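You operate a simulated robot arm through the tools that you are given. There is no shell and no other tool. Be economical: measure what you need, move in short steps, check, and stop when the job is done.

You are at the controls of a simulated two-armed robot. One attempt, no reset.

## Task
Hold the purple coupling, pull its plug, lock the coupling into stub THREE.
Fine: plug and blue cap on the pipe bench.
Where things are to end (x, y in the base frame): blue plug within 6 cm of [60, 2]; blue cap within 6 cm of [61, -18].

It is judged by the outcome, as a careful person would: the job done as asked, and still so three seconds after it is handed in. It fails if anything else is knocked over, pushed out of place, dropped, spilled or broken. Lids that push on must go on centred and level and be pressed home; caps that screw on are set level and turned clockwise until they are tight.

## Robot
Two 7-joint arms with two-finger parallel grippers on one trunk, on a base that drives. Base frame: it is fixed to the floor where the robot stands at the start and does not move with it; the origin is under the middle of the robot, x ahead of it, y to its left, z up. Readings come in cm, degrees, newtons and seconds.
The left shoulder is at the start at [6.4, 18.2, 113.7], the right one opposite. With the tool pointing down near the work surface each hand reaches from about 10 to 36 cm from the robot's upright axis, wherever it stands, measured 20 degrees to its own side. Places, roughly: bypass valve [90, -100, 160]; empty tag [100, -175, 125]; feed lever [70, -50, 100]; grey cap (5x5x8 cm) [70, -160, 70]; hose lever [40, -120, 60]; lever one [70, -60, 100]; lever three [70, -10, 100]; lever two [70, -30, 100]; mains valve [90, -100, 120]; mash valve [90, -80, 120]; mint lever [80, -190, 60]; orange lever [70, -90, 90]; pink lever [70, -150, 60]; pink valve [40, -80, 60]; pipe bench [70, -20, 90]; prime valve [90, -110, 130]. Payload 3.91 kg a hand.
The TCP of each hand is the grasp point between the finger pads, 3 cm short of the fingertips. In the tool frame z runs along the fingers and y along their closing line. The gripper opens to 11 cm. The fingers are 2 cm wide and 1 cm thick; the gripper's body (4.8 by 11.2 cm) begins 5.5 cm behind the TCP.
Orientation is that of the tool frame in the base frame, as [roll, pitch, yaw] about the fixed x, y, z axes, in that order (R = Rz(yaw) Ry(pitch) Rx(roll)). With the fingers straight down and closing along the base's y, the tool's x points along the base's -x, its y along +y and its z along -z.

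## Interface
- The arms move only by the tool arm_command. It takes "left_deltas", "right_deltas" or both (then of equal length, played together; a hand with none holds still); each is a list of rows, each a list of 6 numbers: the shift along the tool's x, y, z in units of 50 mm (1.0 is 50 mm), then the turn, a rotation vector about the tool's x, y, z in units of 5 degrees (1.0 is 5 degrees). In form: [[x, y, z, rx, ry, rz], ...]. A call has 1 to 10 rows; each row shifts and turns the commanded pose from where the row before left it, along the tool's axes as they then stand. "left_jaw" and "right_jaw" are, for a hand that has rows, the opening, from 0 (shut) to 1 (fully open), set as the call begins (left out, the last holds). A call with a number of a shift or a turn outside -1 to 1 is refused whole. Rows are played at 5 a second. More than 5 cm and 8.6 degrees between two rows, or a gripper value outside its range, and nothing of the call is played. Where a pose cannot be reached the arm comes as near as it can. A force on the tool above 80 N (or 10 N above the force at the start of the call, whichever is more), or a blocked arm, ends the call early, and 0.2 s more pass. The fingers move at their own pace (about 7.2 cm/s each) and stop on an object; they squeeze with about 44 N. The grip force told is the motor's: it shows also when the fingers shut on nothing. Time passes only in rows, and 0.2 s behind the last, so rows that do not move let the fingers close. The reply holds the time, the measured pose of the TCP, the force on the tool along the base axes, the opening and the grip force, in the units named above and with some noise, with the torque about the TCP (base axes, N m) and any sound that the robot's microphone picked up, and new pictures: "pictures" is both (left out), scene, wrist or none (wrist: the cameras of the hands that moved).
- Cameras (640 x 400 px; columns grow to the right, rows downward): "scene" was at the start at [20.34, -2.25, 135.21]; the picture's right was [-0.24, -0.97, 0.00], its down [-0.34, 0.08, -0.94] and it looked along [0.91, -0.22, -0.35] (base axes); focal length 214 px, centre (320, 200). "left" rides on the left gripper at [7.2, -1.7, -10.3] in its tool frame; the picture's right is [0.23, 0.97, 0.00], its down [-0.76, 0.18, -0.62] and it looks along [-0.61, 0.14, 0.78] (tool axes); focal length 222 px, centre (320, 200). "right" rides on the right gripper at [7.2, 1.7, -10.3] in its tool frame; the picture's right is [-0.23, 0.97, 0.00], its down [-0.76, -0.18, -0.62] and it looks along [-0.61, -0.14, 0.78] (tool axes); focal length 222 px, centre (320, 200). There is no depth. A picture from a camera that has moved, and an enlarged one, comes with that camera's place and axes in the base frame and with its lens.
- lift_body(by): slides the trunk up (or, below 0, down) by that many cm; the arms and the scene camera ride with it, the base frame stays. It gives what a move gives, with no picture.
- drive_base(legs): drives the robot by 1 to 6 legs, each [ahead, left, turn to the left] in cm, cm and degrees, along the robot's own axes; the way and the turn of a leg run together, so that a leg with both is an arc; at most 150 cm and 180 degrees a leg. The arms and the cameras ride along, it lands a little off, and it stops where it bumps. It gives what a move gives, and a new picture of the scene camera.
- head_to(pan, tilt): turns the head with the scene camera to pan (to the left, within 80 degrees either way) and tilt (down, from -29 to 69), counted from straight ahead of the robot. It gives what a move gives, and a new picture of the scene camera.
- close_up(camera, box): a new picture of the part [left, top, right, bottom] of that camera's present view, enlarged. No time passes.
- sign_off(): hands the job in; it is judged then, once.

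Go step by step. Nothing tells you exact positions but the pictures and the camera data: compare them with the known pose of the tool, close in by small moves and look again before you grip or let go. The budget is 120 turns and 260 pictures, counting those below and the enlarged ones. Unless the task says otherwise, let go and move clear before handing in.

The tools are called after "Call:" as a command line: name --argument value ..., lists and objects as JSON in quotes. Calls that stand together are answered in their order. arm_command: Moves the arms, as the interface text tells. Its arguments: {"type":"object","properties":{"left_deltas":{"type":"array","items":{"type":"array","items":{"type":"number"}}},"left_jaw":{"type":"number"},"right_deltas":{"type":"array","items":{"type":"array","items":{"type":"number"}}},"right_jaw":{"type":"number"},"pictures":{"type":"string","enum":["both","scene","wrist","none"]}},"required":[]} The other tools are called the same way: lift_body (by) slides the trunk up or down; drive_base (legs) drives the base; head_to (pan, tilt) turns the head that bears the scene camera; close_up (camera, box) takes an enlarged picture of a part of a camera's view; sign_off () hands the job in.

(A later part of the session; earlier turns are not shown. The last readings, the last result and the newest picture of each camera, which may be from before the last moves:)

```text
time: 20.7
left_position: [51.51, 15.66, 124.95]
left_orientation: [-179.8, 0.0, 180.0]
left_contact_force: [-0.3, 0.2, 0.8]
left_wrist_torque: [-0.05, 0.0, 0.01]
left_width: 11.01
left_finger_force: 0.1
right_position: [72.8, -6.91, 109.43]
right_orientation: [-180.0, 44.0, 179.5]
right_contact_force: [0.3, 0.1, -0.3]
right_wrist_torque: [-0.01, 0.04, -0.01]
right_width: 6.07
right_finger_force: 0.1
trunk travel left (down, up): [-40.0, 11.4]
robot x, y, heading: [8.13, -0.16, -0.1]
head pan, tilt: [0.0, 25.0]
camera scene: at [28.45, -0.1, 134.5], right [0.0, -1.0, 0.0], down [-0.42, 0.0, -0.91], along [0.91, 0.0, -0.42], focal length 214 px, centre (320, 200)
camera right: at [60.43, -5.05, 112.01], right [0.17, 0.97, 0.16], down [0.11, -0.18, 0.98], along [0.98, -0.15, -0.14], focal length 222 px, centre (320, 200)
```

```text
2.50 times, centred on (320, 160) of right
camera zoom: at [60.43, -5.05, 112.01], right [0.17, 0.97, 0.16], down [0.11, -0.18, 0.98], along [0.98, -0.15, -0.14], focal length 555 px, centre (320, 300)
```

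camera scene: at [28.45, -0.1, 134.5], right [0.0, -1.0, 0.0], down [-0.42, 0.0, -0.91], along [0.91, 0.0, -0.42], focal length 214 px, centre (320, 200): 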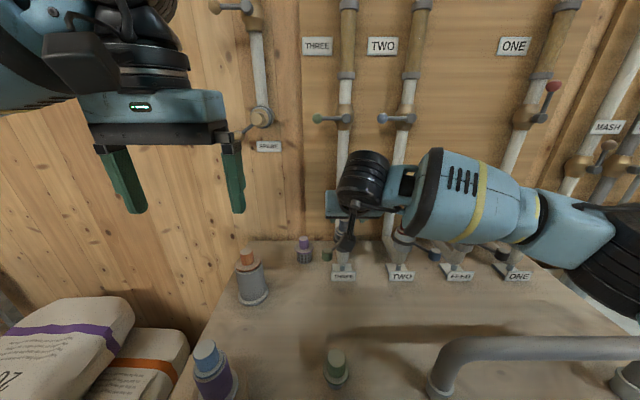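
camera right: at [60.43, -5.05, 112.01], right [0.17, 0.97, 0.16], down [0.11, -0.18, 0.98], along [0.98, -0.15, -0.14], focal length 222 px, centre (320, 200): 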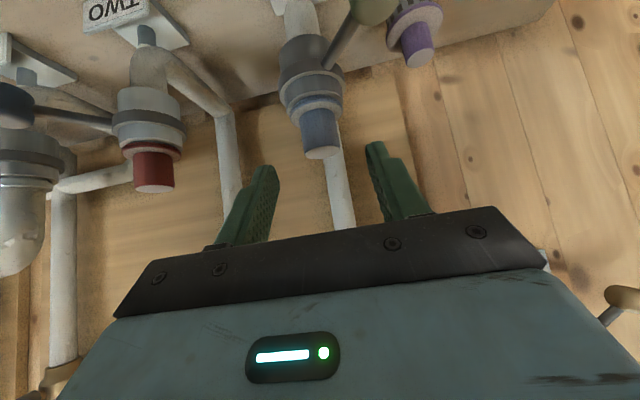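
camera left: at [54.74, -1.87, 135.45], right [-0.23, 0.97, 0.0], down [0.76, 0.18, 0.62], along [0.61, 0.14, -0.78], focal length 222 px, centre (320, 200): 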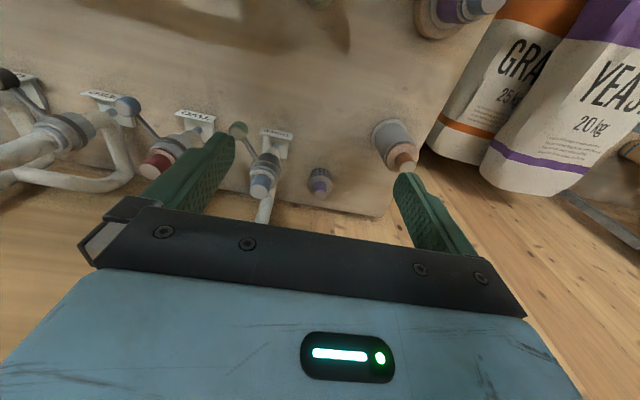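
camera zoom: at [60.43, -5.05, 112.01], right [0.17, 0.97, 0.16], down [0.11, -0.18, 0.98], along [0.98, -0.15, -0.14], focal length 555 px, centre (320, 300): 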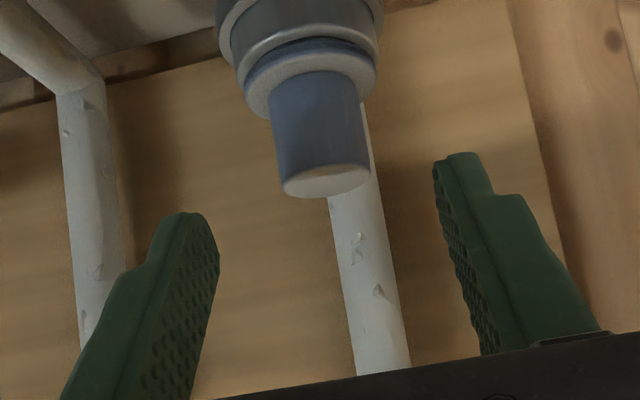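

The cap knob is about [78.6, -7, 103.5], nicely between the finger lines. Advancing 6.3 cm and gripping it.

Call:
arm_command --right_deltas '[[-0.03, 0, 0.64, 0, 0, 0], [-0.03, 0, 0.63, 0, 0, 0], [0, 0, 0, 0, 0, 0]]' --pictures "wrist"

Call:
close_up --camera "right" --box '[200, 80, 440, 240]'

```text
time: 21.5
left_position: [51.59, 15.6, 125.03]
left_orientation: [-179.9, 0.1, 179.9]
left_contact_force: [-0.2, 0.2, -0.2]
left_wrist_torque: [0.04, 0.01, 0.01]
left_width: 11.0
left_finger_force: 0.1
right_position: [77.16, -6.85, 104.97]
right_orientation: [-180.0, 44.0, 179.5]
right_contact_force: [-0.7, -0.8, 0.8]
right_wrist_torque: [-0.01, -0.02, 0.04]
right_width: 6.06
right_finger_force: 0.1
trunk travel left (down, up): [-40.0, 11.4]
robot x, y, heading: [7.99, 0.05, -0.0]
head pan, tilt: [0.0, 25.0]
camera right: at [64.93, -5.11, 107.59], right [0.17, 0.97, 0.16], down [0.11, -0.18, 0.98], along [0.98, -0.15, -0.14], focal length 222 px, centre (320, 200)
```

right: 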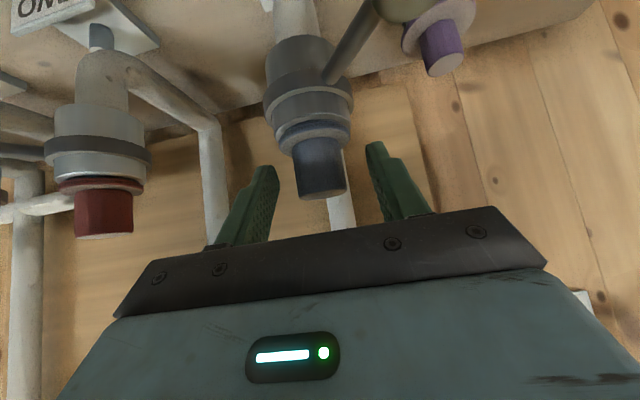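

```text
2.50 times, centred on (320, 160) of right
camera zoom: at [64.93, -5.11, 107.59], right [0.17, 0.97, 0.16], down [0.11, -0.18, 0.98], along [0.98, -0.15, -0.14], focal length 555 px, centre (320, 300)
```

zoom: 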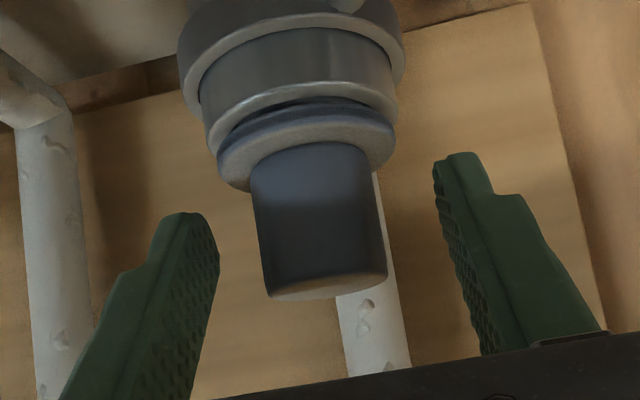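

Centred and just above the rim. Closing on the knob.

Call:
arm_command --right_deltas '[[0, 0, 0, 0, 0, 0], [0, 0, 0, 0, 0, 0], [0, 0, 0, 0, 0, 0]]' --right_jaw 0 --pictures "none"

Call:
arm_command --right_deltas '[[-0.14, 0, -0.14, 0, 0, 0], [-0.14, 0, -0.14, 0, 0, 0], [0, 0, 0, 0, 0, 0]]' --pictures "wrist"

```text
time: 22.3
left_position: [51.72, 15.69, 124.92]
left_orientation: [-180.0, 0.1, 179.9]
left_contact_force: [-0.2, -0.5, -0.5]
left_wrist_torque: [0.0, 0.03, 0.01]
left_width: 11.0
left_finger_force: 0.2
right_position: [77.29, -7.01, 105.01]
right_orientation: [179.9, 43.9, 179.5]
right_contact_force: [-0.1, -1.5, -0.7]
right_wrist_torque: [-0.6, 0.07, -0.29]
right_width: 3.01
right_finger_force: 44.3
trunk travel left (down, up): [-40.0, 11.4]
robot x, y, heading: [8.04, 0.43, -0.0]
head pan, tilt: [0.0, 25.0]
```

```text
time: 23.1
left_position: [51.72, 15.68, 124.84]
left_orientation: [-179.9, 0.1, 179.9]
left_contact_force: [0.7, -0.2, 0.5]
left_wrist_torque: [0.0, -0.03, 0.0]
left_width: 11.01
left_finger_force: 0.0
right_position: [77.3, -6.76, 107.11]
right_orientation: [180.0, 43.9, 179.4]
right_contact_force: [-0.2, -0.4, -1.8]
right_wrist_torque: [-0.03, 0.02, 0.01]
right_width: 2.95
right_finger_force: 43.6
trunk travel left (down, up): [-40.0, 11.4]
robot x, y, heading: [7.99, 0.03, 0.4]
head pan, tilt: [0.0, 25.0]
camera right: at [65.01, -5.0, 109.62], right [0.17, 0.97, 0.16], down [0.11, -0.18, 0.98], along [0.98, -0.15, -0.14], focal length 222 px, centre (320, 200)
```

right: 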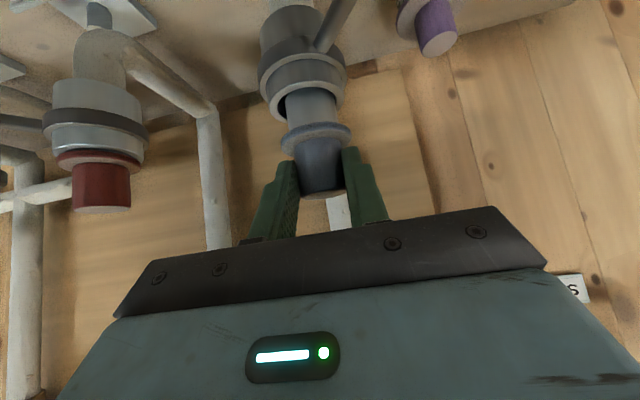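

The cap comes out freely on its spigot. Lifting it on up and clear.

Call:
arm_command --right_deltas '[[-0.3, 0, -0.31, 0, 0, 0], [-0.4, 0, -0.42, 0, 0, 0], [0, 0, 0, 0, 0, 0]]' --pictures "wrist"

Call:
close_up --camera "right" --box '[200, 20, 440, 210]'

```text
time: 23.9
left_position: [51.65, 15.71, 124.91]
left_orientation: [-179.9, 0.1, 179.8]
left_contact_force: [0.1, 0.0, -0.5]
left_wrist_torque: [0.01, -0.01, 0.02]
left_width: 10.98
left_finger_force: 0.1
right_position: [77.48, -6.79, 112.2]
right_orientation: [-180.0, 44.0, 179.6]
right_contact_force: [-0.3, -0.2, -1.1]
right_wrist_torque: [0.01, 0.04, -0.02]
right_width: 2.98
right_finger_force: 43.8
trunk travel left (down, up): [-40.0, 11.4]
robot x, y, heading: [8.24, -0.02, 0.1]
head pan, tilt: [0.0, 25.0]
camera right: at [65.02, -5.02, 114.74], right [0.17, 0.97, 0.16], down [0.11, -0.18, 0.98], along [0.98, -0.15, -0.14], focal length 222 px, centre (320, 200)
```

right: 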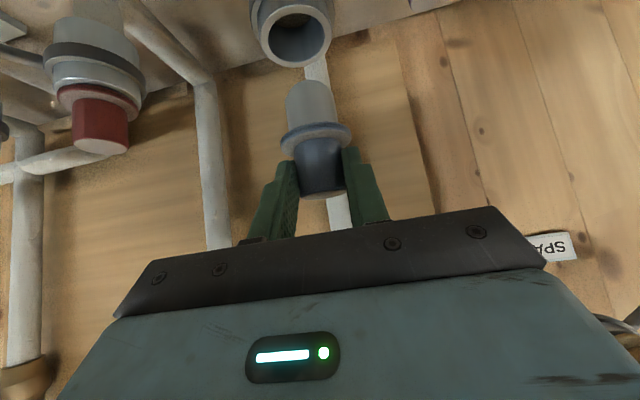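

```text
2.11 times, centred on (320, 115) of right
camera zoom: at [65.02, -5.02, 114.74], right [0.17, 0.97, 0.16], down [0.11, -0.18, 0.98], along [0.98, -0.15, -0.14], focal length 468 px, centre (320, 379)
```

zoom: 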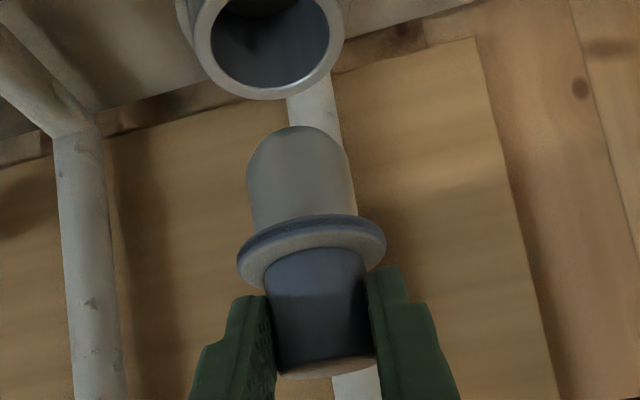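

The socket in stub THREE is a plain round mouth and the cap has a spigot. I'll carry the cap to above [62, -16].

Call:
arm_command --right_deltas '[[0.58, -0.39, -0.34, 0, 0, 0], [0.58, -0.39, -0.34, 0, 0, 0], [0.58, -0.39, -0.34, 0, 0, 0], [0.58, -0.39, -0.34, 0, 0, 0], [0.58, -0.39, -0.34, 0, 0, 0], [0, 0, 0, 0, 0, 0]]' --pictures "both"

Call:
close_up --camera "scene" --box '[260, 180, 500, 360]'

```text
time: 25.3
left_position: [51.68, 15.83, 124.93]
left_orientation: [-179.9, 0.0, 180.0]
left_contact_force: [0.3, -0.3, 0.6]
left_wrist_torque: [0.0, -0.01, -0.01]
left_width: 10.98
left_finger_force: 0.1
right_position: [61.03, -16.34, 108.14]
right_orientation: [-179.9, 44.0, 179.5]
right_contact_force: [-0.1, 0.3, -1.0]
right_wrist_torque: [-0.01, 0.04, -0.02]
right_width: 2.98
right_finger_force: 44.7
trunk travel left (down, up): [-40.0, 11.4]
robot x, y, heading: [7.89, 0.32, -0.2]
head pan, tilt: [0.0, 25.0]
camera scene: at [28.55, -0.07, 134.48], right [0.0, -1.0, 0.0], down [-0.42, 0.0, -0.91], along [0.91, 0.0, -0.42], focal length 214 px, centre (320, 200)
camera right: at [48.69, -14.54, 110.76], right [0.17, 0.97, 0.16], down [0.11, -0.18, 0.98], along [0.98, -0.15, -0.14], focal length 222 px, centre (320, 200)
```

scene: 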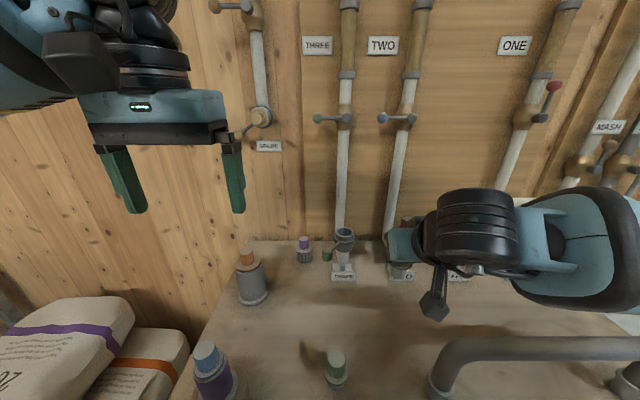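
right: 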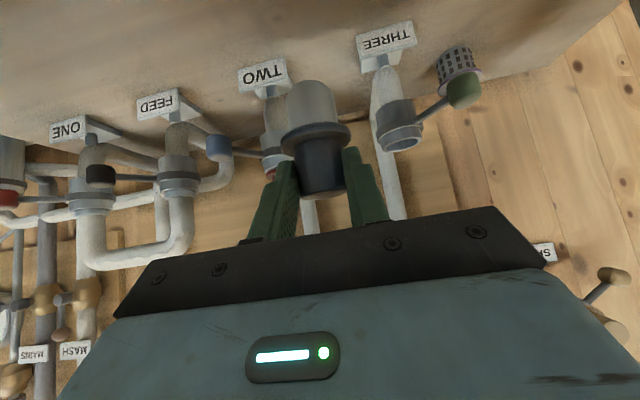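

```text
2.22 times, centred on (380, 270) of scene
camera zoom: at [28.55, -0.07, 134.48], right [0.0, -1.0, 0.0], down [-0.42, 0.0, -0.91], along [0.91, 0.0, -0.42], focal length 477 px, centre (187, 44)
```

zoom: 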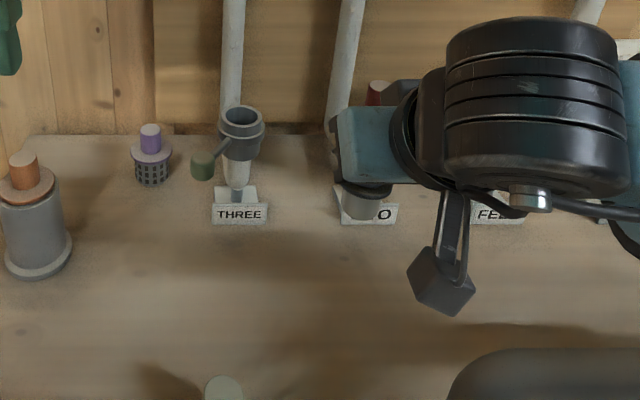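

The cap hangs level, its bottom about 7.3 cm below the TCP. I'll lower it toward the bench, staying clear of the grey tube at front right.

Call:
arm_command --right_deltas '[[0.38, 0.14, 0.48, 0, 0, 0], [0.4, 0, 0.45, 0, 0, 0], [0.4, 0, 0.45, 0, 0, 0], [0, 0, 0, 0, 0, 0]]' --pictures "both"

Call:
close_up --camera "scene" --box '[300, 200, 540, 400]'

```text
time: 26.3
left_position: [51.61, 15.66, 124.78]
left_orientation: [-179.9, -0.1, 179.9]
left_contact_force: [0.4, -0.5, 0.6]
left_wrist_torque: [0.0, 0.02, 0.01]
left_width: 11.0
left_finger_force: 0.1
right_position: [61.41, -15.72, 99.17]
right_orientation: [-179.9, 43.9, 179.5]
right_contact_force: [0.2, -0.4, -1.5]
right_wrist_torque: [0.0, 0.03, 0.04]
right_width: 2.97
right_finger_force: 43.3
trunk travel left (down, up): [-40.0, 11.4]
robot x, y, heading: [7.94, 0.26, -0.2]
head pan, tilt: [0.0, 25.0]
camera scene: at [28.49, -0.11, 134.49], right [0.0, -1.0, 0.0], down [-0.42, 0.0, -0.91], along [0.91, 0.0, -0.42], focal length 214 px, centre (320, 200)
camera right: at [49.16, -13.88, 101.69], right [0.17, 0.97, 0.16], down [0.11, -0.18, 0.98], along [0.98, -0.15, -0.14], focal length 222 px, centre (320, 200)
```

scene: 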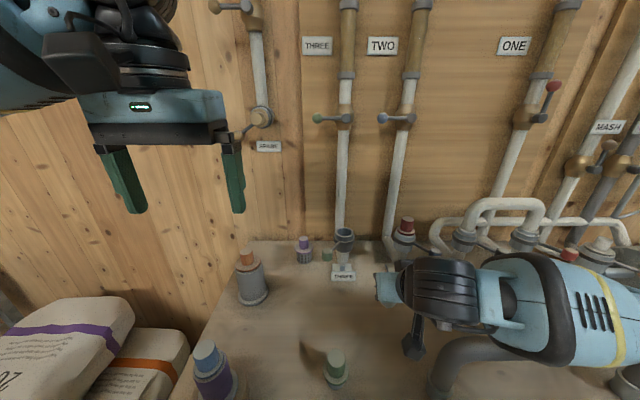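
right: 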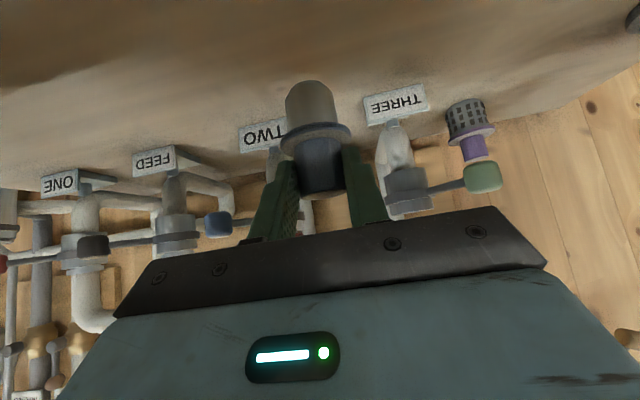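

```text
2.00 times, centred on (420, 300) of scene
camera zoom: at [28.49, -0.11, 134.49], right [0.0, -1.0, 0.0], down [-0.42, 0.0, -0.91], along [0.91, 0.0, -0.42], focal length 429 px, centre (120, 0)
```

zoom: 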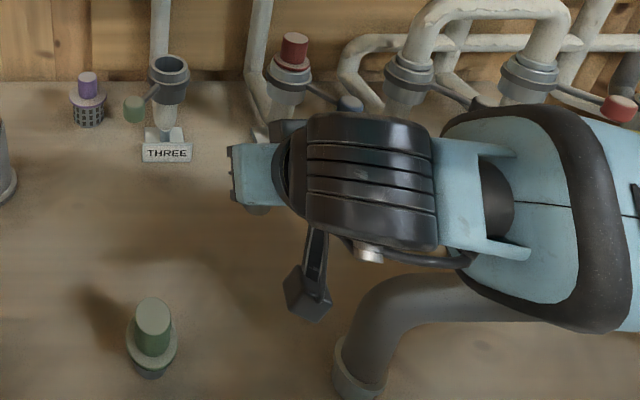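

The forearm passes close over the grey tube. I'll raise the trunk fully so the forearm slopes higher, then lower the hand again.

Call:
lift_body --by 11

Call:
arm_command --right_deltas '[[0.4, 0, 0.43, 0, 0, 0], [0.4, 0, 0.43, 0, 0, 0], [0.4, 0, 0.43, 0, 0, 0], [0, 0, 0, 0, 0, 0]]' --pictures "scene"

```text
time: 27.7
left_position: [51.84, 15.69, 135.66]
left_orientation: [-179.9, 0.0, 179.8]
left_contact_force: [-1.0, -0.5, -0.6]
left_wrist_torque: [0.0, 0.04, 0.02]
left_width: 11.0
left_finger_force: 0.0
right_position: [61.55, -15.66, 110.0]
right_orientation: [180.0, 43.7, 179.6]
right_contact_force: [0.0, 0.4, -2.5]
right_wrist_torque: [0.01, -0.04, -0.04]
right_width: 2.97
right_finger_force: 43.8
trunk travel left (down, up): [-51.0, 0.4]
robot x, y, heading: [7.87, 0.33, -0.2]
head pan, tilt: [0.0, 25.0]
```

```text
time: 28.7
left_position: [51.68, 15.6, 135.85]
left_orientation: [-179.9, 0.2, 179.8]
left_contact_force: [-0.3, -0.7, 0.1]
left_wrist_torque: [-0.01, -0.01, -0.01]
left_width: 11.0
left_finger_force: 0.1
right_position: [61.92, -15.61, 101.52]
right_orientation: [-180.0, 43.9, 179.4]
right_contact_force: [0.7, 0.6, -1.8]
right_wrist_torque: [0.0, 0.01, 0.04]
right_width: 2.98
right_finger_force: 43.9
trunk travel left (down, up): [-51.0, 0.4]
robot x, y, heading: [8.15, -0.04, -0.0]
head pan, tilt: [0.0, 25.0]
camera scene: at [18.58, -0.1, 147.47], right [0.0, -1.0, 0.0], down [-0.42, 0.0, -0.91], along [0.91, 0.0, -0.42], focal length 214 px, centre (320, 200)
```

scene: 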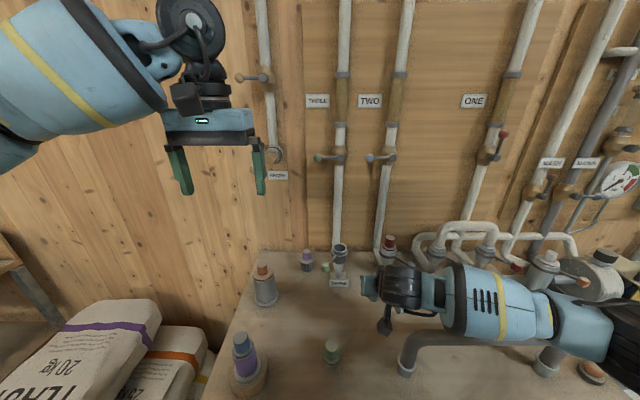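

Call:
close_up --camera "scene" --box '[320, 220, 640, 400]'

```text
2.00 times, centred on (480, 310) of scene
camera zoom: at [18.58, -0.1, 147.47], right [0.0, -1.0, 0.0], down [-0.42, 0.0, -0.91], along [0.91, 0.0, -0.42], focal length 429 px, centre (0, -20)
```

zoom: 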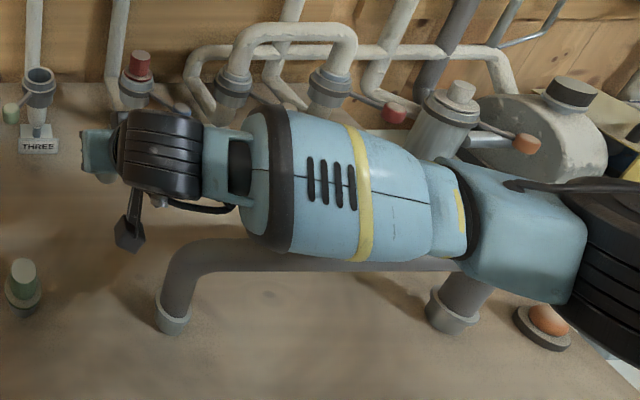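

The tube's arch is about z=103 and the right forearm runs above it with a bent-out elbow. Backing the base off so that the arm straightens will lift the forearm clear; I'll raise the hand, back up 14 cm, then extend again.

Call:
arm_command --right_deltas '[[-0.42, 0, -0.44, 0, 0, 0], [-0.42, 0, -0.44, 0, 0, 0], [-0.42, 0, -0.44, 0, 0, 0], [0, 0, 0, 0, 0, 0]]' --pictures "none"

Call:
drive_base --legs '[[-14, 0, 0]]'

Call:
arm_command --right_deltas '[[-0.5, 0, 0.48, 0, 0, 0], [-0.5, 0, 0.48, 0, 0, 0], [-0.5, 0, 0.48, 0, 0, 0], [-0.5, 0, 0.48, 0, 0, 0], [0, 0, 0, 0, 0, 0]]' --pictures "scene"

```text
time: 29.7
left_position: [51.71, 15.61, 135.92]
left_orientation: [-180.0, -0.1, 179.9]
left_contact_force: [-0.2, 0.9, 0.1]
left_wrist_torque: [-0.01, 0.0, 0.0]
left_width: 10.98
left_finger_force: 0.0
right_position: [61.69, -15.79, 110.5]
right_orientation: [179.9, 44.1, 179.5]
right_contact_force: [-0.1, 0.2, -1.6]
right_wrist_torque: [0.01, 0.03, -0.01]
right_width: 2.94
right_finger_force: 43.9
trunk travel left (down, up): [-51.0, 0.4]
robot x, y, heading: [8.31, -0.19, -0.1]
head pan, tilt: [0.0, 25.0]
```

```text
time: 31.1
left_position: [37.82, 15.62, 135.77]
left_orientation: [-180.0, -0.1, 179.9]
left_contact_force: [0.2, 0.5, 0.4]
left_wrist_torque: [-0.04, -0.02, 0.04]
left_width: 11.0
left_finger_force: 0.1
right_position: [47.94, -15.76, 110.48]
right_orientation: [180.0, 43.9, 179.3]
right_contact_force: [-0.1, 1.4, -1.2]
right_wrist_torque: [-0.04, 0.01, -0.01]
right_width: 2.95
right_finger_force: 43.5
trunk travel left (down, up): [-51.0, 0.4]
robot x, y, heading: [-6.17, -0.12, -0.4]
head pan, tilt: [0.0, 25.0]
camera scene: at [4.76, -0.08, 147.43], right [0.0, -1.0, 0.0], down [-0.42, 0.0, -0.91], along [0.91, 0.0, -0.42], focal length 214 px, centre (320, 200)
```

scene: 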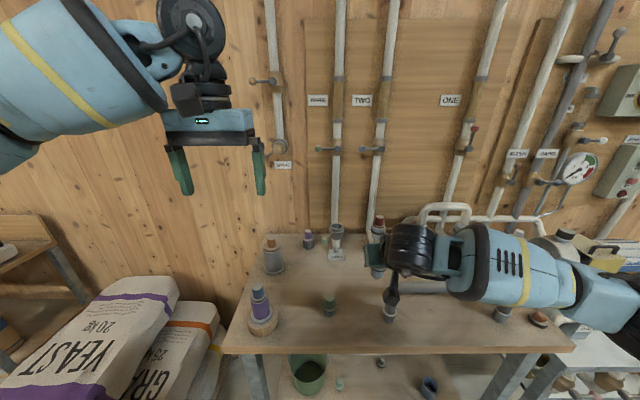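

```text
time: 32.3
left_position: [37.6, 15.56, 135.88]
left_orientation: [-180.0, 0.1, 179.9]
left_contact_force: [0.6, 0.0, -0.3]
left_wrist_torque: [0.0, 0.0, -0.01]
left_width: 11.01
left_finger_force: 0.0
right_position: [61.58, -16.06, 110.72]
right_orientation: [179.9, 44.0, 179.4]
right_contact_force: [-0.6, -0.1, -0.7]
right_wrist_torque: [-0.01, 0.02, 0.02]
right_width: 2.95
right_finger_force: 44.0
trunk travel left (down, up): [-51.0, 0.4]
robot x, y, heading: [-5.97, -0.03, -0.1]
head pan, tilt: [0.0, 25.0]
camera scene: at [4.54, -0.11, 147.47], right [0.0, -1.0, 0.0], down [-0.42, 0.0, -0.91], along [0.91, 0.0, -0.42], focal length 214 px, centre (320, 200)
```

scene: 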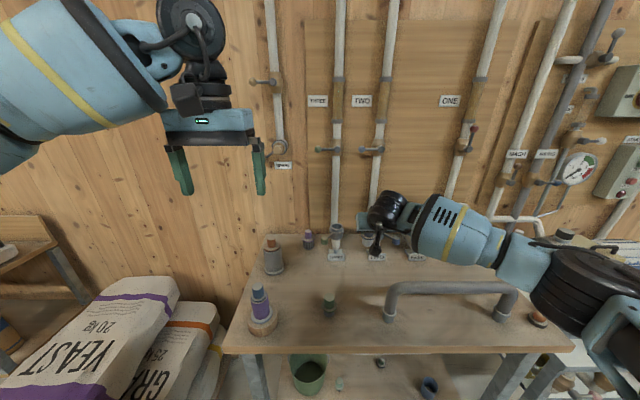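

Now there is clear room between forearm and tube. Lowering the cap toward the bench.

Call:
arm_command --right_deltas '[[0.42, 0, 0.43, 0, 0, 0], [0.42, 0, 0.43, 0, 0, 0], [0.42, 0, 0.43, 0, 0, 0], [0.42, 0, 0.43, 0, 0, 0], [0, 0, 0, 0, 0, 0]]' --pictures "both"

Call:
close_up --camera "scene" --box '[320, 200, 600, 360]'

```text
time: 33.5
left_position: [37.75, 15.62, 135.91]
left_orientation: [-179.9, 0.0, 179.8]
left_contact_force: [-0.2, 0.0, -0.3]
left_wrist_torque: [0.0, -0.03, 0.01]
left_width: 11.01
left_finger_force: 0.1
right_position: [61.62, -15.84, 98.71]
right_orientation: [180.0, 44.0, 179.4]
right_contact_force: [0.0, 0.4, -1.2]
right_wrist_torque: [-0.01, 0.06, 0.03]
right_width: 2.97
right_finger_force: 43.8
trunk travel left (down, up): [-51.0, 0.4]
robot x, y, heading: [-5.61, 0.02, -0.2]
head pan, tilt: [0.0, 25.0]
camera scene: at [4.59, -0.07, 147.47], right [0.0, -1.0, 0.0], down [-0.42, 0.0, -0.91], along [0.91, 0.0, -0.42], focal length 214 px, centre (320, 200)
camera right: at [49.11, -14.02, 101.17], right [0.17, 0.97, 0.16], down [0.11, -0.18, 0.98], along [0.98, -0.15, -0.14], focal length 222 px, centre (320, 200)
```

scene: 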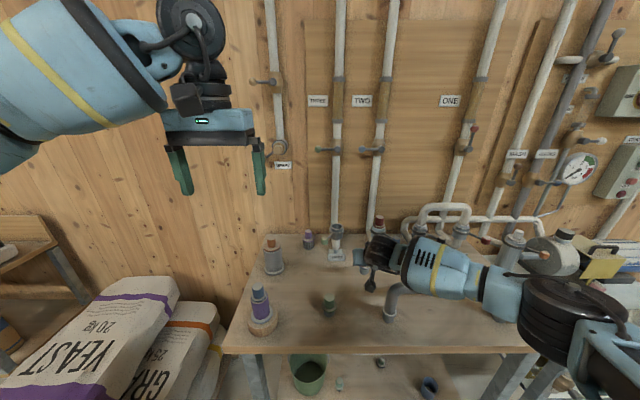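
right: 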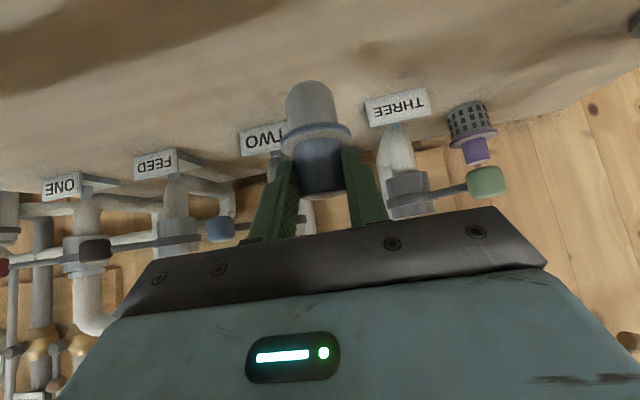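

```text
2.29 times, centred on (460, 280) of scene
camera zoom: at [4.59, -0.07, 147.47], right [0.0, -1.0, 0.0], down [-0.42, 0.0, -0.91], along [0.91, 0.0, -0.42], focal length 490 px, centre (0, 17)
```

zoom: 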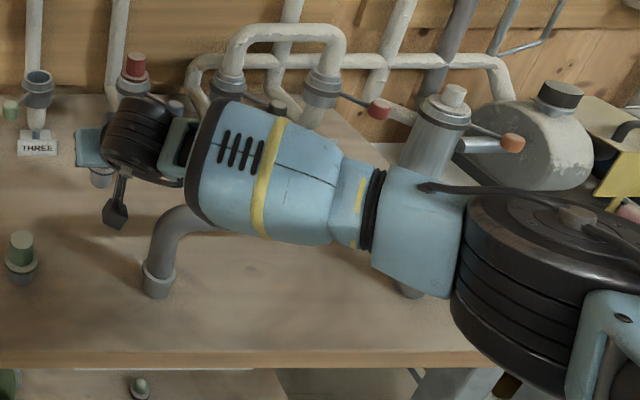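

Still a bit tight over the tube. I'll lift slightly, back off 5 cm more and set the cap a little farther left (y≈-14), where the forearm passes the tube's end.

Call:
arm_command --right_deltas '[[-0.35, 0.4, -0.36, 0, 0, 0], [-0.35, 0, -0.36, 0, 0, 0]]' --pictures "none"

Call:
drive_base --legs '[[-5, 0, 0]]'

Call:
arm_command --right_deltas '[[-0.4, 0, 0.38, 0, 0, 0], [-0.4, 0, 0.38, 0, 0, 0], [0.35, 0, 0.36, 0, 0, 0], [0.35, 0, 0.36, 0, 0, 0], [0, 0, 0, 0, 0, 0]]' --pictures "scene"

Call:
close_up --camera "scene" --box '[320, 200, 600, 360]'

```text
time: 34.1
left_position: [37.63, 15.66, 135.94]
left_orientation: [-180.0, 0.2, 179.9]
left_contact_force: [-0.5, 1.2, 0.4]
left_wrist_torque: [0.02, -0.04, 0.01]
left_width: 11.01
left_finger_force: 0.1
right_position: [61.33, -13.7, 103.7]
right_orientation: [180.0, 43.9, 179.4]
right_contact_force: [0.4, 0.1, -1.6]
right_wrist_torque: [0.01, -0.02, 0.03]
right_width: 2.94
right_finger_force: 44.5
trunk travel left (down, up): [-51.0, 0.4]
robot x, y, heading: [-6.04, -0.09, -0.1]
head pan, tilt: [0.0, 25.0]
```

```text
time: 35.0
left_position: [33.08, 15.72, 135.68]
left_orientation: [-179.9, -0.2, 179.9]
left_contact_force: [1.0, 0.8, -0.3]
left_wrist_torque: [0.01, 0.05, 0.0]
left_width: 10.99
left_finger_force: 0.0
right_position: [56.73, -13.81, 103.33]
right_orientation: [179.9, 43.7, 179.3]
right_contact_force: [-0.5, 0.1, -1.7]
right_wrist_torque: [-0.01, 0.04, 0.02]
right_width: 2.94
right_finger_force: 43.7
trunk travel left (down, up): [-51.0, 0.4]
robot x, y, heading: [-11.18, 0.28, -0.2]
head pan, tilt: [0.0, 25.0]
camera scene: at [0.01, -0.06, 147.41], right [0.0, -1.0, 0.0], down [-0.42, 0.0, -0.91], along [0.91, 0.0, -0.42], focal length 214 px, centre (320, 200)
```

scene: 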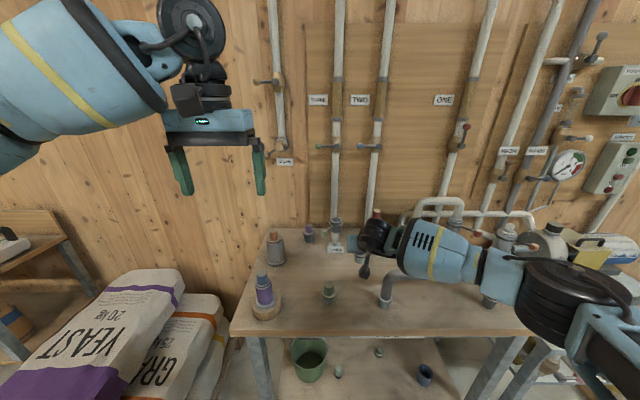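

```text
time: 36.2
left_position: [32.81, 15.64, 135.84]
left_orientation: [-179.9, 0.1, 179.9]
left_contact_force: [-0.4, -0.8, 0.2]
left_wrist_torque: [0.0, 0.01, -0.01]
left_width: 11.01
left_finger_force: 0.1
right_position: [62.09, -13.77, 98.76]
right_orientation: [-180.0, 44.1, 179.3]
right_contact_force: [-0.4, -0.8, -1.5]
right_wrist_torque: [-0.02, 0.02, -0.01]
right_width: 2.94
right_finger_force: 44.4
trunk travel left (down, up): [-51.0, 0.4]
robot x, y, heading: [-11.1, -0.4, -0.0]
head pan, tilt: [0.0, 25.0]
camera scene: at [-0.3, -0.06, 147.47], right [0.0, -1.0, 0.0], down [-0.42, 0.0, -0.91], along [0.91, 0.0, -0.42], focal length 214 px, centre (320, 200)
```

scene: 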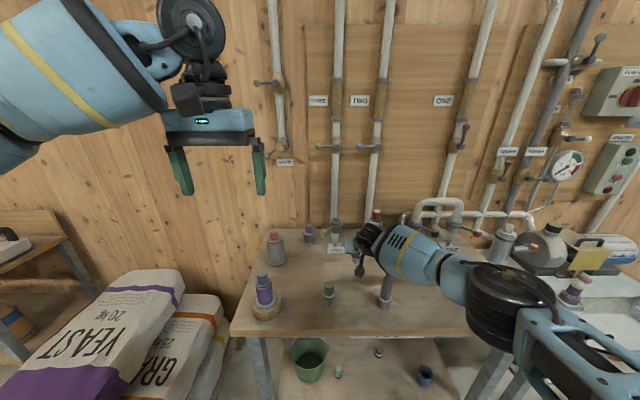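

```text
2.29 times, centred on (460, 280) of scene
camera zoom: at [-0.3, -0.06, 147.47], right [0.0, -1.0, 0.0], down [-0.42, 0.0, -0.91], along [0.91, 0.0, -0.42], focal length 490 px, centre (0, 17)
```

zoom: 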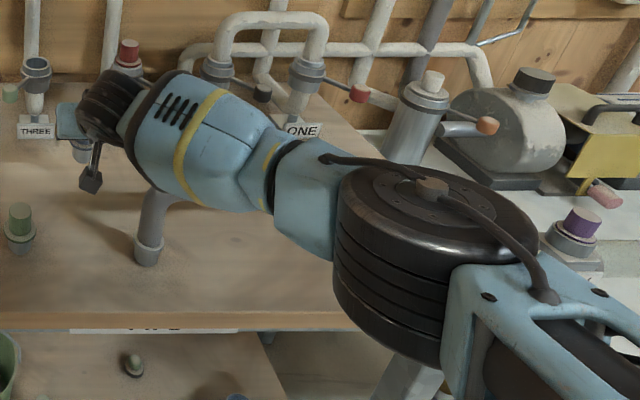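

Good clearance now. Lowering in small steps until the cap touches the bench.

Call:
arm_command --right_deltas '[[0.1, 0, 0.1, 0, 0, 0], [0.1, 0, 0.1, 0, 0, 0], [0, 0, 0, 0, 0, 0]]' --pictures "none"

Call:
arm_command --right_deltas '[[0.05, 0, 0.05, 0, 0, 0], [0.05, 0, 0.05, 0, 0, 0], [0, 0, 0, 0, 0, 0]]' --pictures "scene"

Call:
close_up --camera "scene" --box '[310, 200, 450, 300]'

```text
time: 37.0
left_position: [32.91, 15.7, 135.9]
left_orientation: [-180.0, 0.0, 180.0]
left_contact_force: [-1.0, 0.5, 0.3]
left_wrist_torque: [-0.01, 0.01, 0.0]
left_width: 11.03
left_finger_force: 0.0
right_position: [62.13, -13.93, 97.24]
right_orientation: [180.0, 43.9, 179.5]
right_contact_force: [-0.3, 0.3, -1.0]
right_wrist_torque: [-0.02, 0.02, 0.0]
right_width: 2.97
right_finger_force: 43.6
trunk travel left (down, up): [-51.0, 0.4]
robot x, y, heading: [-11.03, -0.16, -0.0]
head pan, tilt: [0.0, 25.0]
```

```text
time: 37.8
left_position: [32.86, 15.62, 135.9]
left_orientation: [-179.9, 0.0, 179.8]
left_contact_force: [-0.5, -0.3, -0.1]
left_wrist_torque: [0.0, -0.01, 0.02]
left_width: 10.99
left_finger_force: 0.0
right_position: [62.05, -13.85, 96.57]
right_orientation: [-180.0, 43.9, 179.5]
right_contact_force: [-0.6, -0.3, -2.1]
right_wrist_torque: [0.01, 0.05, -0.01]
right_width: 2.95
right_finger_force: 43.8
trunk travel left (down, up): [-51.0, 0.4]
robot x, y, heading: [-10.74, -0.24, 0.1]
head pan, tilt: [0.0, 25.0]
camera scene: at [-0.23, -0.06, 147.46], right [0.0, -1.0, 0.0], down [-0.42, 0.0, -0.91], along [0.91, 0.0, -0.42], focal length 214 px, centre (320, 200)
```

scene: 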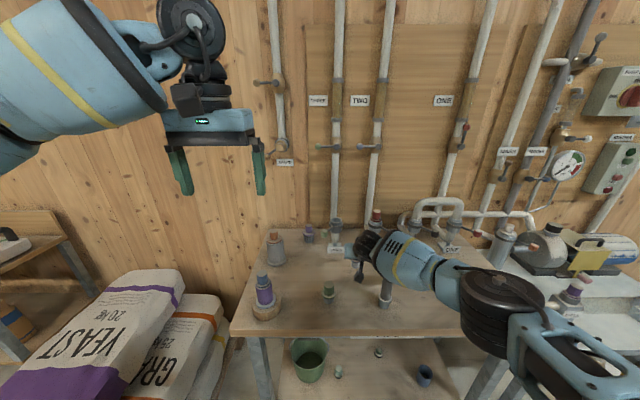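

```text
4.00 times, centred on (380, 250) of scene
camera zoom: at [-0.23, -0.06, 147.46], right [0.0, -1.0, 0.0], down [-0.42, 0.0, -0.91], along [0.91, 0.0, -0.42], focal length 858 px, centre (80, 0)
```

zoom: 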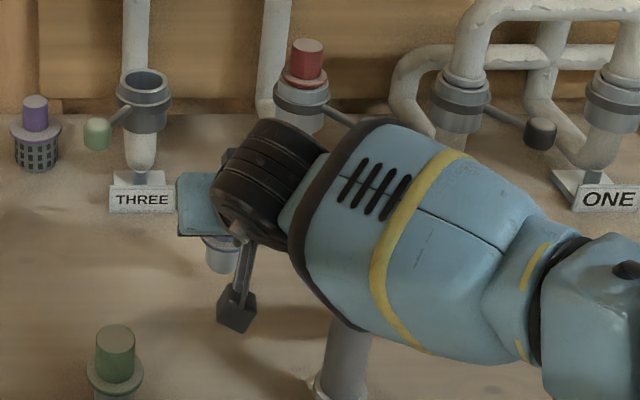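

Still a little above the bench. More small steps.

Call:
arm_command --right_deltas '[[0.05, 0, 0.05, 0, 0, 0], [0.04, 0, 0.04, 0, 0, 0], [0, 0, 0, 0, 0, 0]]' --pictures "none"

Call:
arm_command --right_deltas '[[0.04, 0, 0.04, 0, 0, 0], [0, 0, 0, 0, 0, 0]]' --pictures "none"

Call:
arm_command --right_deltas '[[0.04, 0, 0.04, 0, 0, 0], [0, 0, 0, 0, 0, 0]]' --pictures "none"

Call:
arm_command --right_deltas '[[0.04, 0, 0.04, 0, 0, 0], [0, 0, 0, 0, 0, 0]]' --pictures "none"

```text
time: 38.6
left_position: [32.92, 15.71, 135.84]
left_orientation: [-179.8, 0.0, 179.9]
left_contact_force: [0.3, -0.1, 0.7]
left_wrist_torque: [0.01, -0.03, -0.01]
left_width: 11.0
left_finger_force: 0.0
right_position: [62.02, -13.97, 95.87]
right_orientation: [-179.9, 43.9, 179.4]
right_contact_force: [-0.3, -0.3, -1.6]
right_wrist_torque: [0.02, 0.02, -0.01]
right_width: 2.95
right_finger_force: 44.1
trunk travel left (down, up): [-51.0, 0.4]
robot x, y, heading: [-10.84, -0.19, -0.1]
head pan, tilt: [0.0, 25.0]
```

```text
time: 39.2
left_position: [32.87, 15.67, 135.84]
left_orientation: [-179.9, 0.0, 179.8]
left_contact_force: [0.5, 0.2, -0.2]
left_wrist_torque: [-0.04, -0.02, 0.0]
left_width: 11.02
left_finger_force: 0.1
right_position: [62.12, -13.98, 95.54]
right_orientation: [180.0, 43.9, 179.4]
right_contact_force: [0.0, 0.3, -1.3]
right_wrist_torque: [-0.01, 0.02, -0.03]
right_width: 2.93
right_finger_force: 43.8
trunk travel left (down, up): [-51.0, 0.4]
robot x, y, heading: [-10.61, 0.08, -0.0]
head pan, tilt: [0.0, 25.0]
```

```text
time: 39.8
left_position: [32.81, 15.69, 135.88]
left_orientation: [-179.7, 0.1, 179.9]
left_contact_force: [0.4, 0.3, -0.4]
left_wrist_torque: [-0.03, -0.01, 0.0]
left_width: 10.98
left_finger_force: 0.0
right_position: [62.07, -13.94, 95.21]
right_orientation: [-179.9, 44.0, 179.4]
right_contact_force: [0.4, 0.5, -1.2]
right_wrist_torque: [0.01, 0.02, -0.01]
right_width: 2.93
right_finger_force: 44.3
trunk travel left (down, up): [-51.0, 0.4]
robot x, y, heading: [-10.82, -0.12, -0.2]
head pan, tilt: [0.0, 25.0]
```

```text
time: 40.4
left_position: [32.79, 15.69, 135.91]
left_orientation: [-179.9, -0.1, 179.9]
left_contact_force: [0.4, 0.4, -1.3]
left_wrist_torque: [0.01, 0.0, -0.02]
left_width: 11.0
left_finger_force: 0.0
right_position: [62.03, -14.03, 95.03]
right_orientation: [-180.0, 44.0, 179.4]
right_contact_force: [0.8, 0.2, -0.7]
right_wrist_torque: [0.01, 0.01, -0.02]
right_width: 2.97
right_finger_force: 44.2
trunk travel left (down, up): [-51.0, 0.4]
robot x, y, heading: [-10.84, 0.41, 0.1]
head pan, tilt: [0.0, 25.0]
```

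Call:
arm_command --right_deltas '[[0.04, 0, 0.04, 0, 0, 0], [0, 0, 0, 0, 0, 0]]' --pictures "none"

Call:
arm_command --right_deltas '[[0.04, 0, 0.04, 0, 0, 0], [0, 0, 0, 0, 0, 0]]' --pictures "none"

Call:
arm_command --right_deltas '[[0.04, 0, 0.04, 0, 0, 0], [0, 0, 0, 0, 0, 0]]' --pictures "both"

Call:
close_up --camera "scene" --box '[310, 200, 450, 300]'

```text
time: 41.0
left_position: [33.0, 15.71, 135.84]
left_orientation: [-179.9, 0.1, 179.9]
left_contact_force: [0.0, -0.4, -0.2]
left_wrist_torque: [0.01, 0.01, 0.01]
left_width: 11.0
left_finger_force: 0.0
right_position: [62.09, -13.98, 94.6]
right_orientation: [-180.0, 43.8, 179.5]
right_contact_force: [0.4, 0.2, -1.9]
right_wrist_torque: [-0.03, 0.03, -0.01]
right_width: 2.95
right_finger_force: 43.7
trunk travel left (down, up): [-51.0, 0.4]
robot x, y, heading: [-10.88, -0.17, -0.2]
head pan, tilt: [0.0, 25.0]
```

```text
time: 41.6
left_position: [32.95, 15.7, 135.91]
left_orientation: [-179.9, -0.1, 179.9]
left_contact_force: [0.1, 0.0, 0.2]
left_wrist_torque: [0.03, -0.01, 0.0]
left_width: 11.02
left_finger_force: 0.1
right_position: [61.91, -13.92, 94.44]
right_orientation: [180.0, 43.9, 179.3]
right_contact_force: [0.0, -0.6, -1.0]
right_wrist_torque: [-0.02, 0.02, 0.0]
right_width: 2.93
right_finger_force: 43.5
trunk travel left (down, up): [-51.0, 0.4]
robot x, y, heading: [-11.23, -0.06, -0.1]
head pan, tilt: [0.0, 25.0]
```

```text
time: 42.2
left_position: [32.86, 15.73, 135.84]
left_orientation: [-179.9, 0.0, 179.9]
left_contact_force: [0.5, -0.8, -0.2]
left_wrist_torque: [0.01, 0.01, -0.03]
left_width: 10.99
left_finger_force: 0.1
right_position: [61.82, -13.93, 94.11]
right_orientation: [-180.0, 43.9, 179.3]
right_contact_force: [-0.1, -0.5, -1.2]
right_wrist_torque: [0.03, 0.02, 0.01]
right_width: 2.97
right_finger_force: 44.2
trunk travel left (down, up): [-51.0, 0.4]
robot x, y, heading: [-11.07, -0.25, 0.1]
head pan, tilt: [0.0, 25.0]
camera scene: at [-0.23, -0.07, 147.46], right [0.0, -1.0, 0.0], down [-0.42, 0.0, -0.91], along [0.91, 0.0, -0.42], focal length 214 px, centre (320, 200)
camera right: at [49.53, -12.05, 96.66], right [0.17, 0.97, 0.16], down [0.11, -0.18, 0.98], along [0.98, -0.15, -0.14], focal length 222 px, centre (320, 200)
```

scene: 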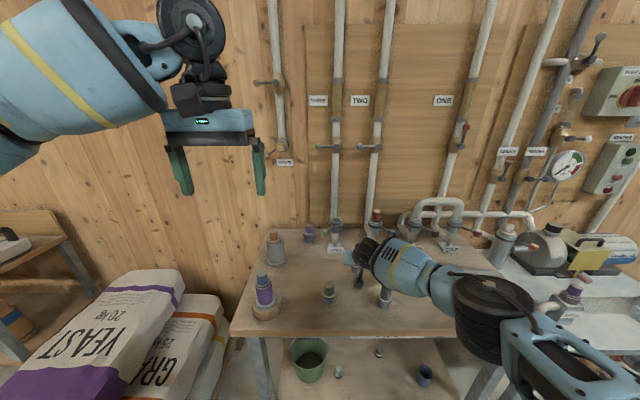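
right: 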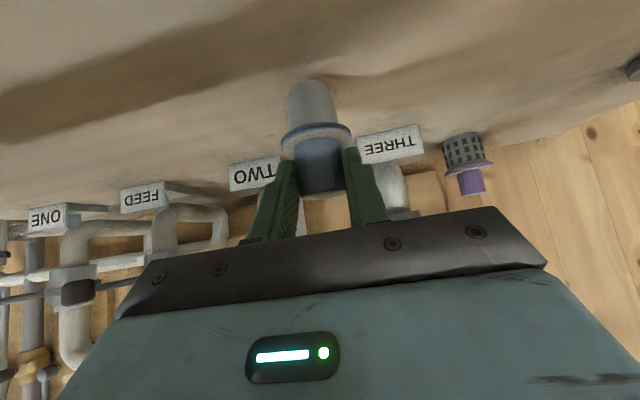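

```text
4.00 times, centred on (380, 250) of scene
camera zoom: at [-0.23, -0.07, 147.46], right [0.0, -1.0, 0.0], down [-0.42, 0.0, -0.91], along [0.91, 0.0, -0.42], focal length 858 px, centre (80, 0)
```

zoom: 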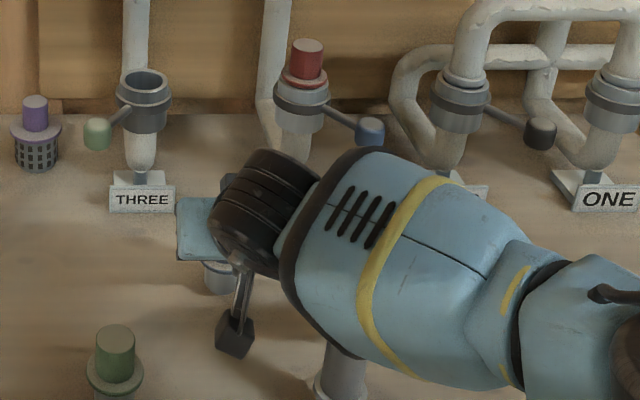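

Bench top computes to roughly z≈87.5, so a bit over 1 cm remains. Continuing in small steps.

Call:
arm_command --right_deltas '[[0.05, 0, 0.05, 0, 0, 0], [0, 0, 0, 0, 0, 0]]' --pictures "none"

Call:
arm_command --right_deltas '[[0.04, 0, 0.04, 0, 0, 0], [0, 0, 0, 0, 0, 0]]' --pictures "none"

Call:
arm_command --right_deltas '[[0.04, 0, 0.04, 0, 0, 0], [0, 0, 0, 0, 0, 0]]' --pictures "none"

Call:
arm_command --right_deltas '[[0.04, 0, 0.04, 0, 0, 0], [0, 0, 0, 0, 0, 0]]' --pictures "none"

```text
time: 42.8
left_position: [32.83, 15.55, 135.89]
left_orientation: [-179.9, 0.0, 179.9]
left_contact_force: [0.0, 0.0, 0.3]
left_wrist_torque: [0.03, 0.0, 0.02]
left_width: 10.99
left_finger_force: 0.0
right_position: [61.9, -13.83, 93.66]
right_orientation: [-180.0, 43.9, 179.5]
right_contact_force: [-0.5, 0.4, -1.2]
right_wrist_torque: [-0.01, -0.02, 0.02]
right_width: 2.97
right_finger_force: 44.5
trunk travel left (down, up): [-51.0, 0.4]
robot x, y, heading: [-10.91, 0.03, -0.2]
head pan, tilt: [0.0, 25.0]
```

```text
time: 43.4
left_position: [32.87, 15.66, 135.95]
left_orientation: [-179.9, 0.0, 179.9]
left_contact_force: [-1.0, 0.2, 0.7]
left_wrist_torque: [0.02, 0.0, -0.02]
left_width: 11.01
left_finger_force: 0.0
right_position: [62.0, -13.87, 93.44]
right_orientation: [-180.0, 43.7, 179.4]
right_contact_force: [1.0, 0.9, -0.9]
right_wrist_torque: [-0.03, 0.06, 0.0]
right_width: 2.96
right_finger_force: 43.7
trunk travel left (down, up): [-51.0, 0.4]
robot x, y, heading: [-10.6, 0.14, -0.2]
head pan, tilt: [0.0, 25.0]
```

```text
time: 44.0
left_position: [32.79, 15.73, 135.84]
left_orientation: [-179.9, 0.1, 179.9]
left_contact_force: [0.3, -0.1, -0.3]
left_wrist_torque: [0.03, -0.02, 0.0]
left_width: 10.97
left_finger_force: 0.1
right_position: [61.94, -13.82, 93.31]
right_orientation: [180.0, 44.1, 179.5]
right_contact_force: [0.3, -0.2, 0.7]
right_wrist_torque: [-0.01, -0.03, -0.01]
right_width: 2.95
right_finger_force: 43.7
trunk travel left (down, up): [-51.0, 0.4]
robot x, y, heading: [-10.76, -0.02, -0.1]
head pan, tilt: [0.0, 25.0]
```

```text
time: 44.6
left_position: [32.64, 15.84, 136.0]
left_orientation: [-179.9, 0.2, 179.9]
left_contact_force: [-0.5, 0.6, 0.0]
left_wrist_torque: [-0.01, 0.01, -0.01]
left_width: 11.0
left_finger_force: 0.1
right_position: [61.96, -13.85, 93.29]
right_orientation: [180.0, 44.3, 179.5]
right_contact_force: [0.3, 1.1, 9.5]
right_wrist_torque: [-0.07, -0.28, 0.0]
right_width: 2.95
right_finger_force: 43.7
trunk travel left (down, up): [-51.0, 0.4]
robot x, y, heading: [-10.97, 0.08, -0.2]
head pan, tilt: [0.0, 25.0]
```

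Contact at 9.5 N: the cap stands on the bench. Releasing and backing off along the finger line.

Call:
arm_command --right_deltas '[[-0.02, 0, -0.02, 0, 0, 0], [0, 0, 0, 0, 0, 0], [0, 0, 0, 0, 0, 0]]' --right_jaw 0.6 --pictures "wrist"

Call:
close_up --camera "right" --box '[200, 20, 440, 210]'

```text
time: 45.4
left_position: [32.84, 15.71, 135.84]
left_orientation: [-179.8, 0.0, 179.9]
left_contact_force: [-0.1, -0.4, 0.4]
left_wrist_torque: [-0.04, 0.0, -0.02]
left_width: 11.0
left_finger_force: 0.0
right_position: [62.02, -13.83, 93.01]
right_orientation: [-180.0, 43.9, 179.4]
right_contact_force: [0.1, -1.0, 0.4]
right_wrist_torque: [-0.03, 0.01, 0.04]
right_width: 6.63
right_finger_force: 0.0
trunk travel left (down, up): [-51.0, 0.4]
robot x, y, heading: [-10.74, -0.47, -0.1]
head pan, tilt: [0.0, 25.0]
camera right: at [49.65, -12.02, 95.58], right [0.17, 0.97, 0.16], down [0.11, -0.18, 0.98], along [0.98, -0.15, -0.14], focal length 222 px, centre (320, 200)
```

right: 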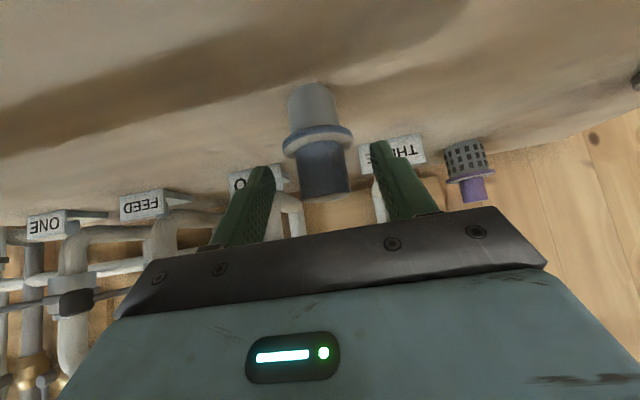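

```text
2.11 times, centred on (320, 115) of right
camera zoom: at [49.65, -12.02, 95.58], right [0.17, 0.97, 0.16], down [0.11, -0.18, 0.98], along [0.98, -0.15, -0.14], focal length 468 px, centre (320, 379)
```

zoom: 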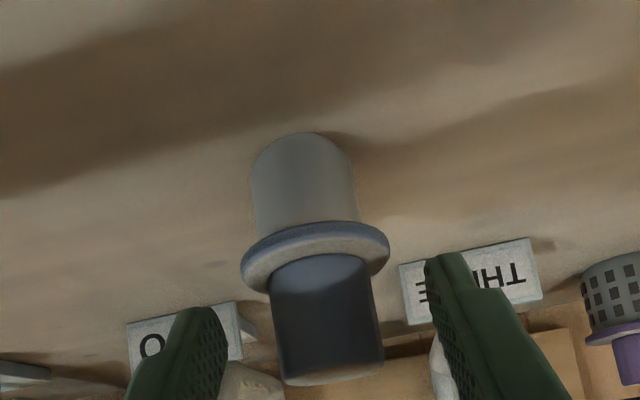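

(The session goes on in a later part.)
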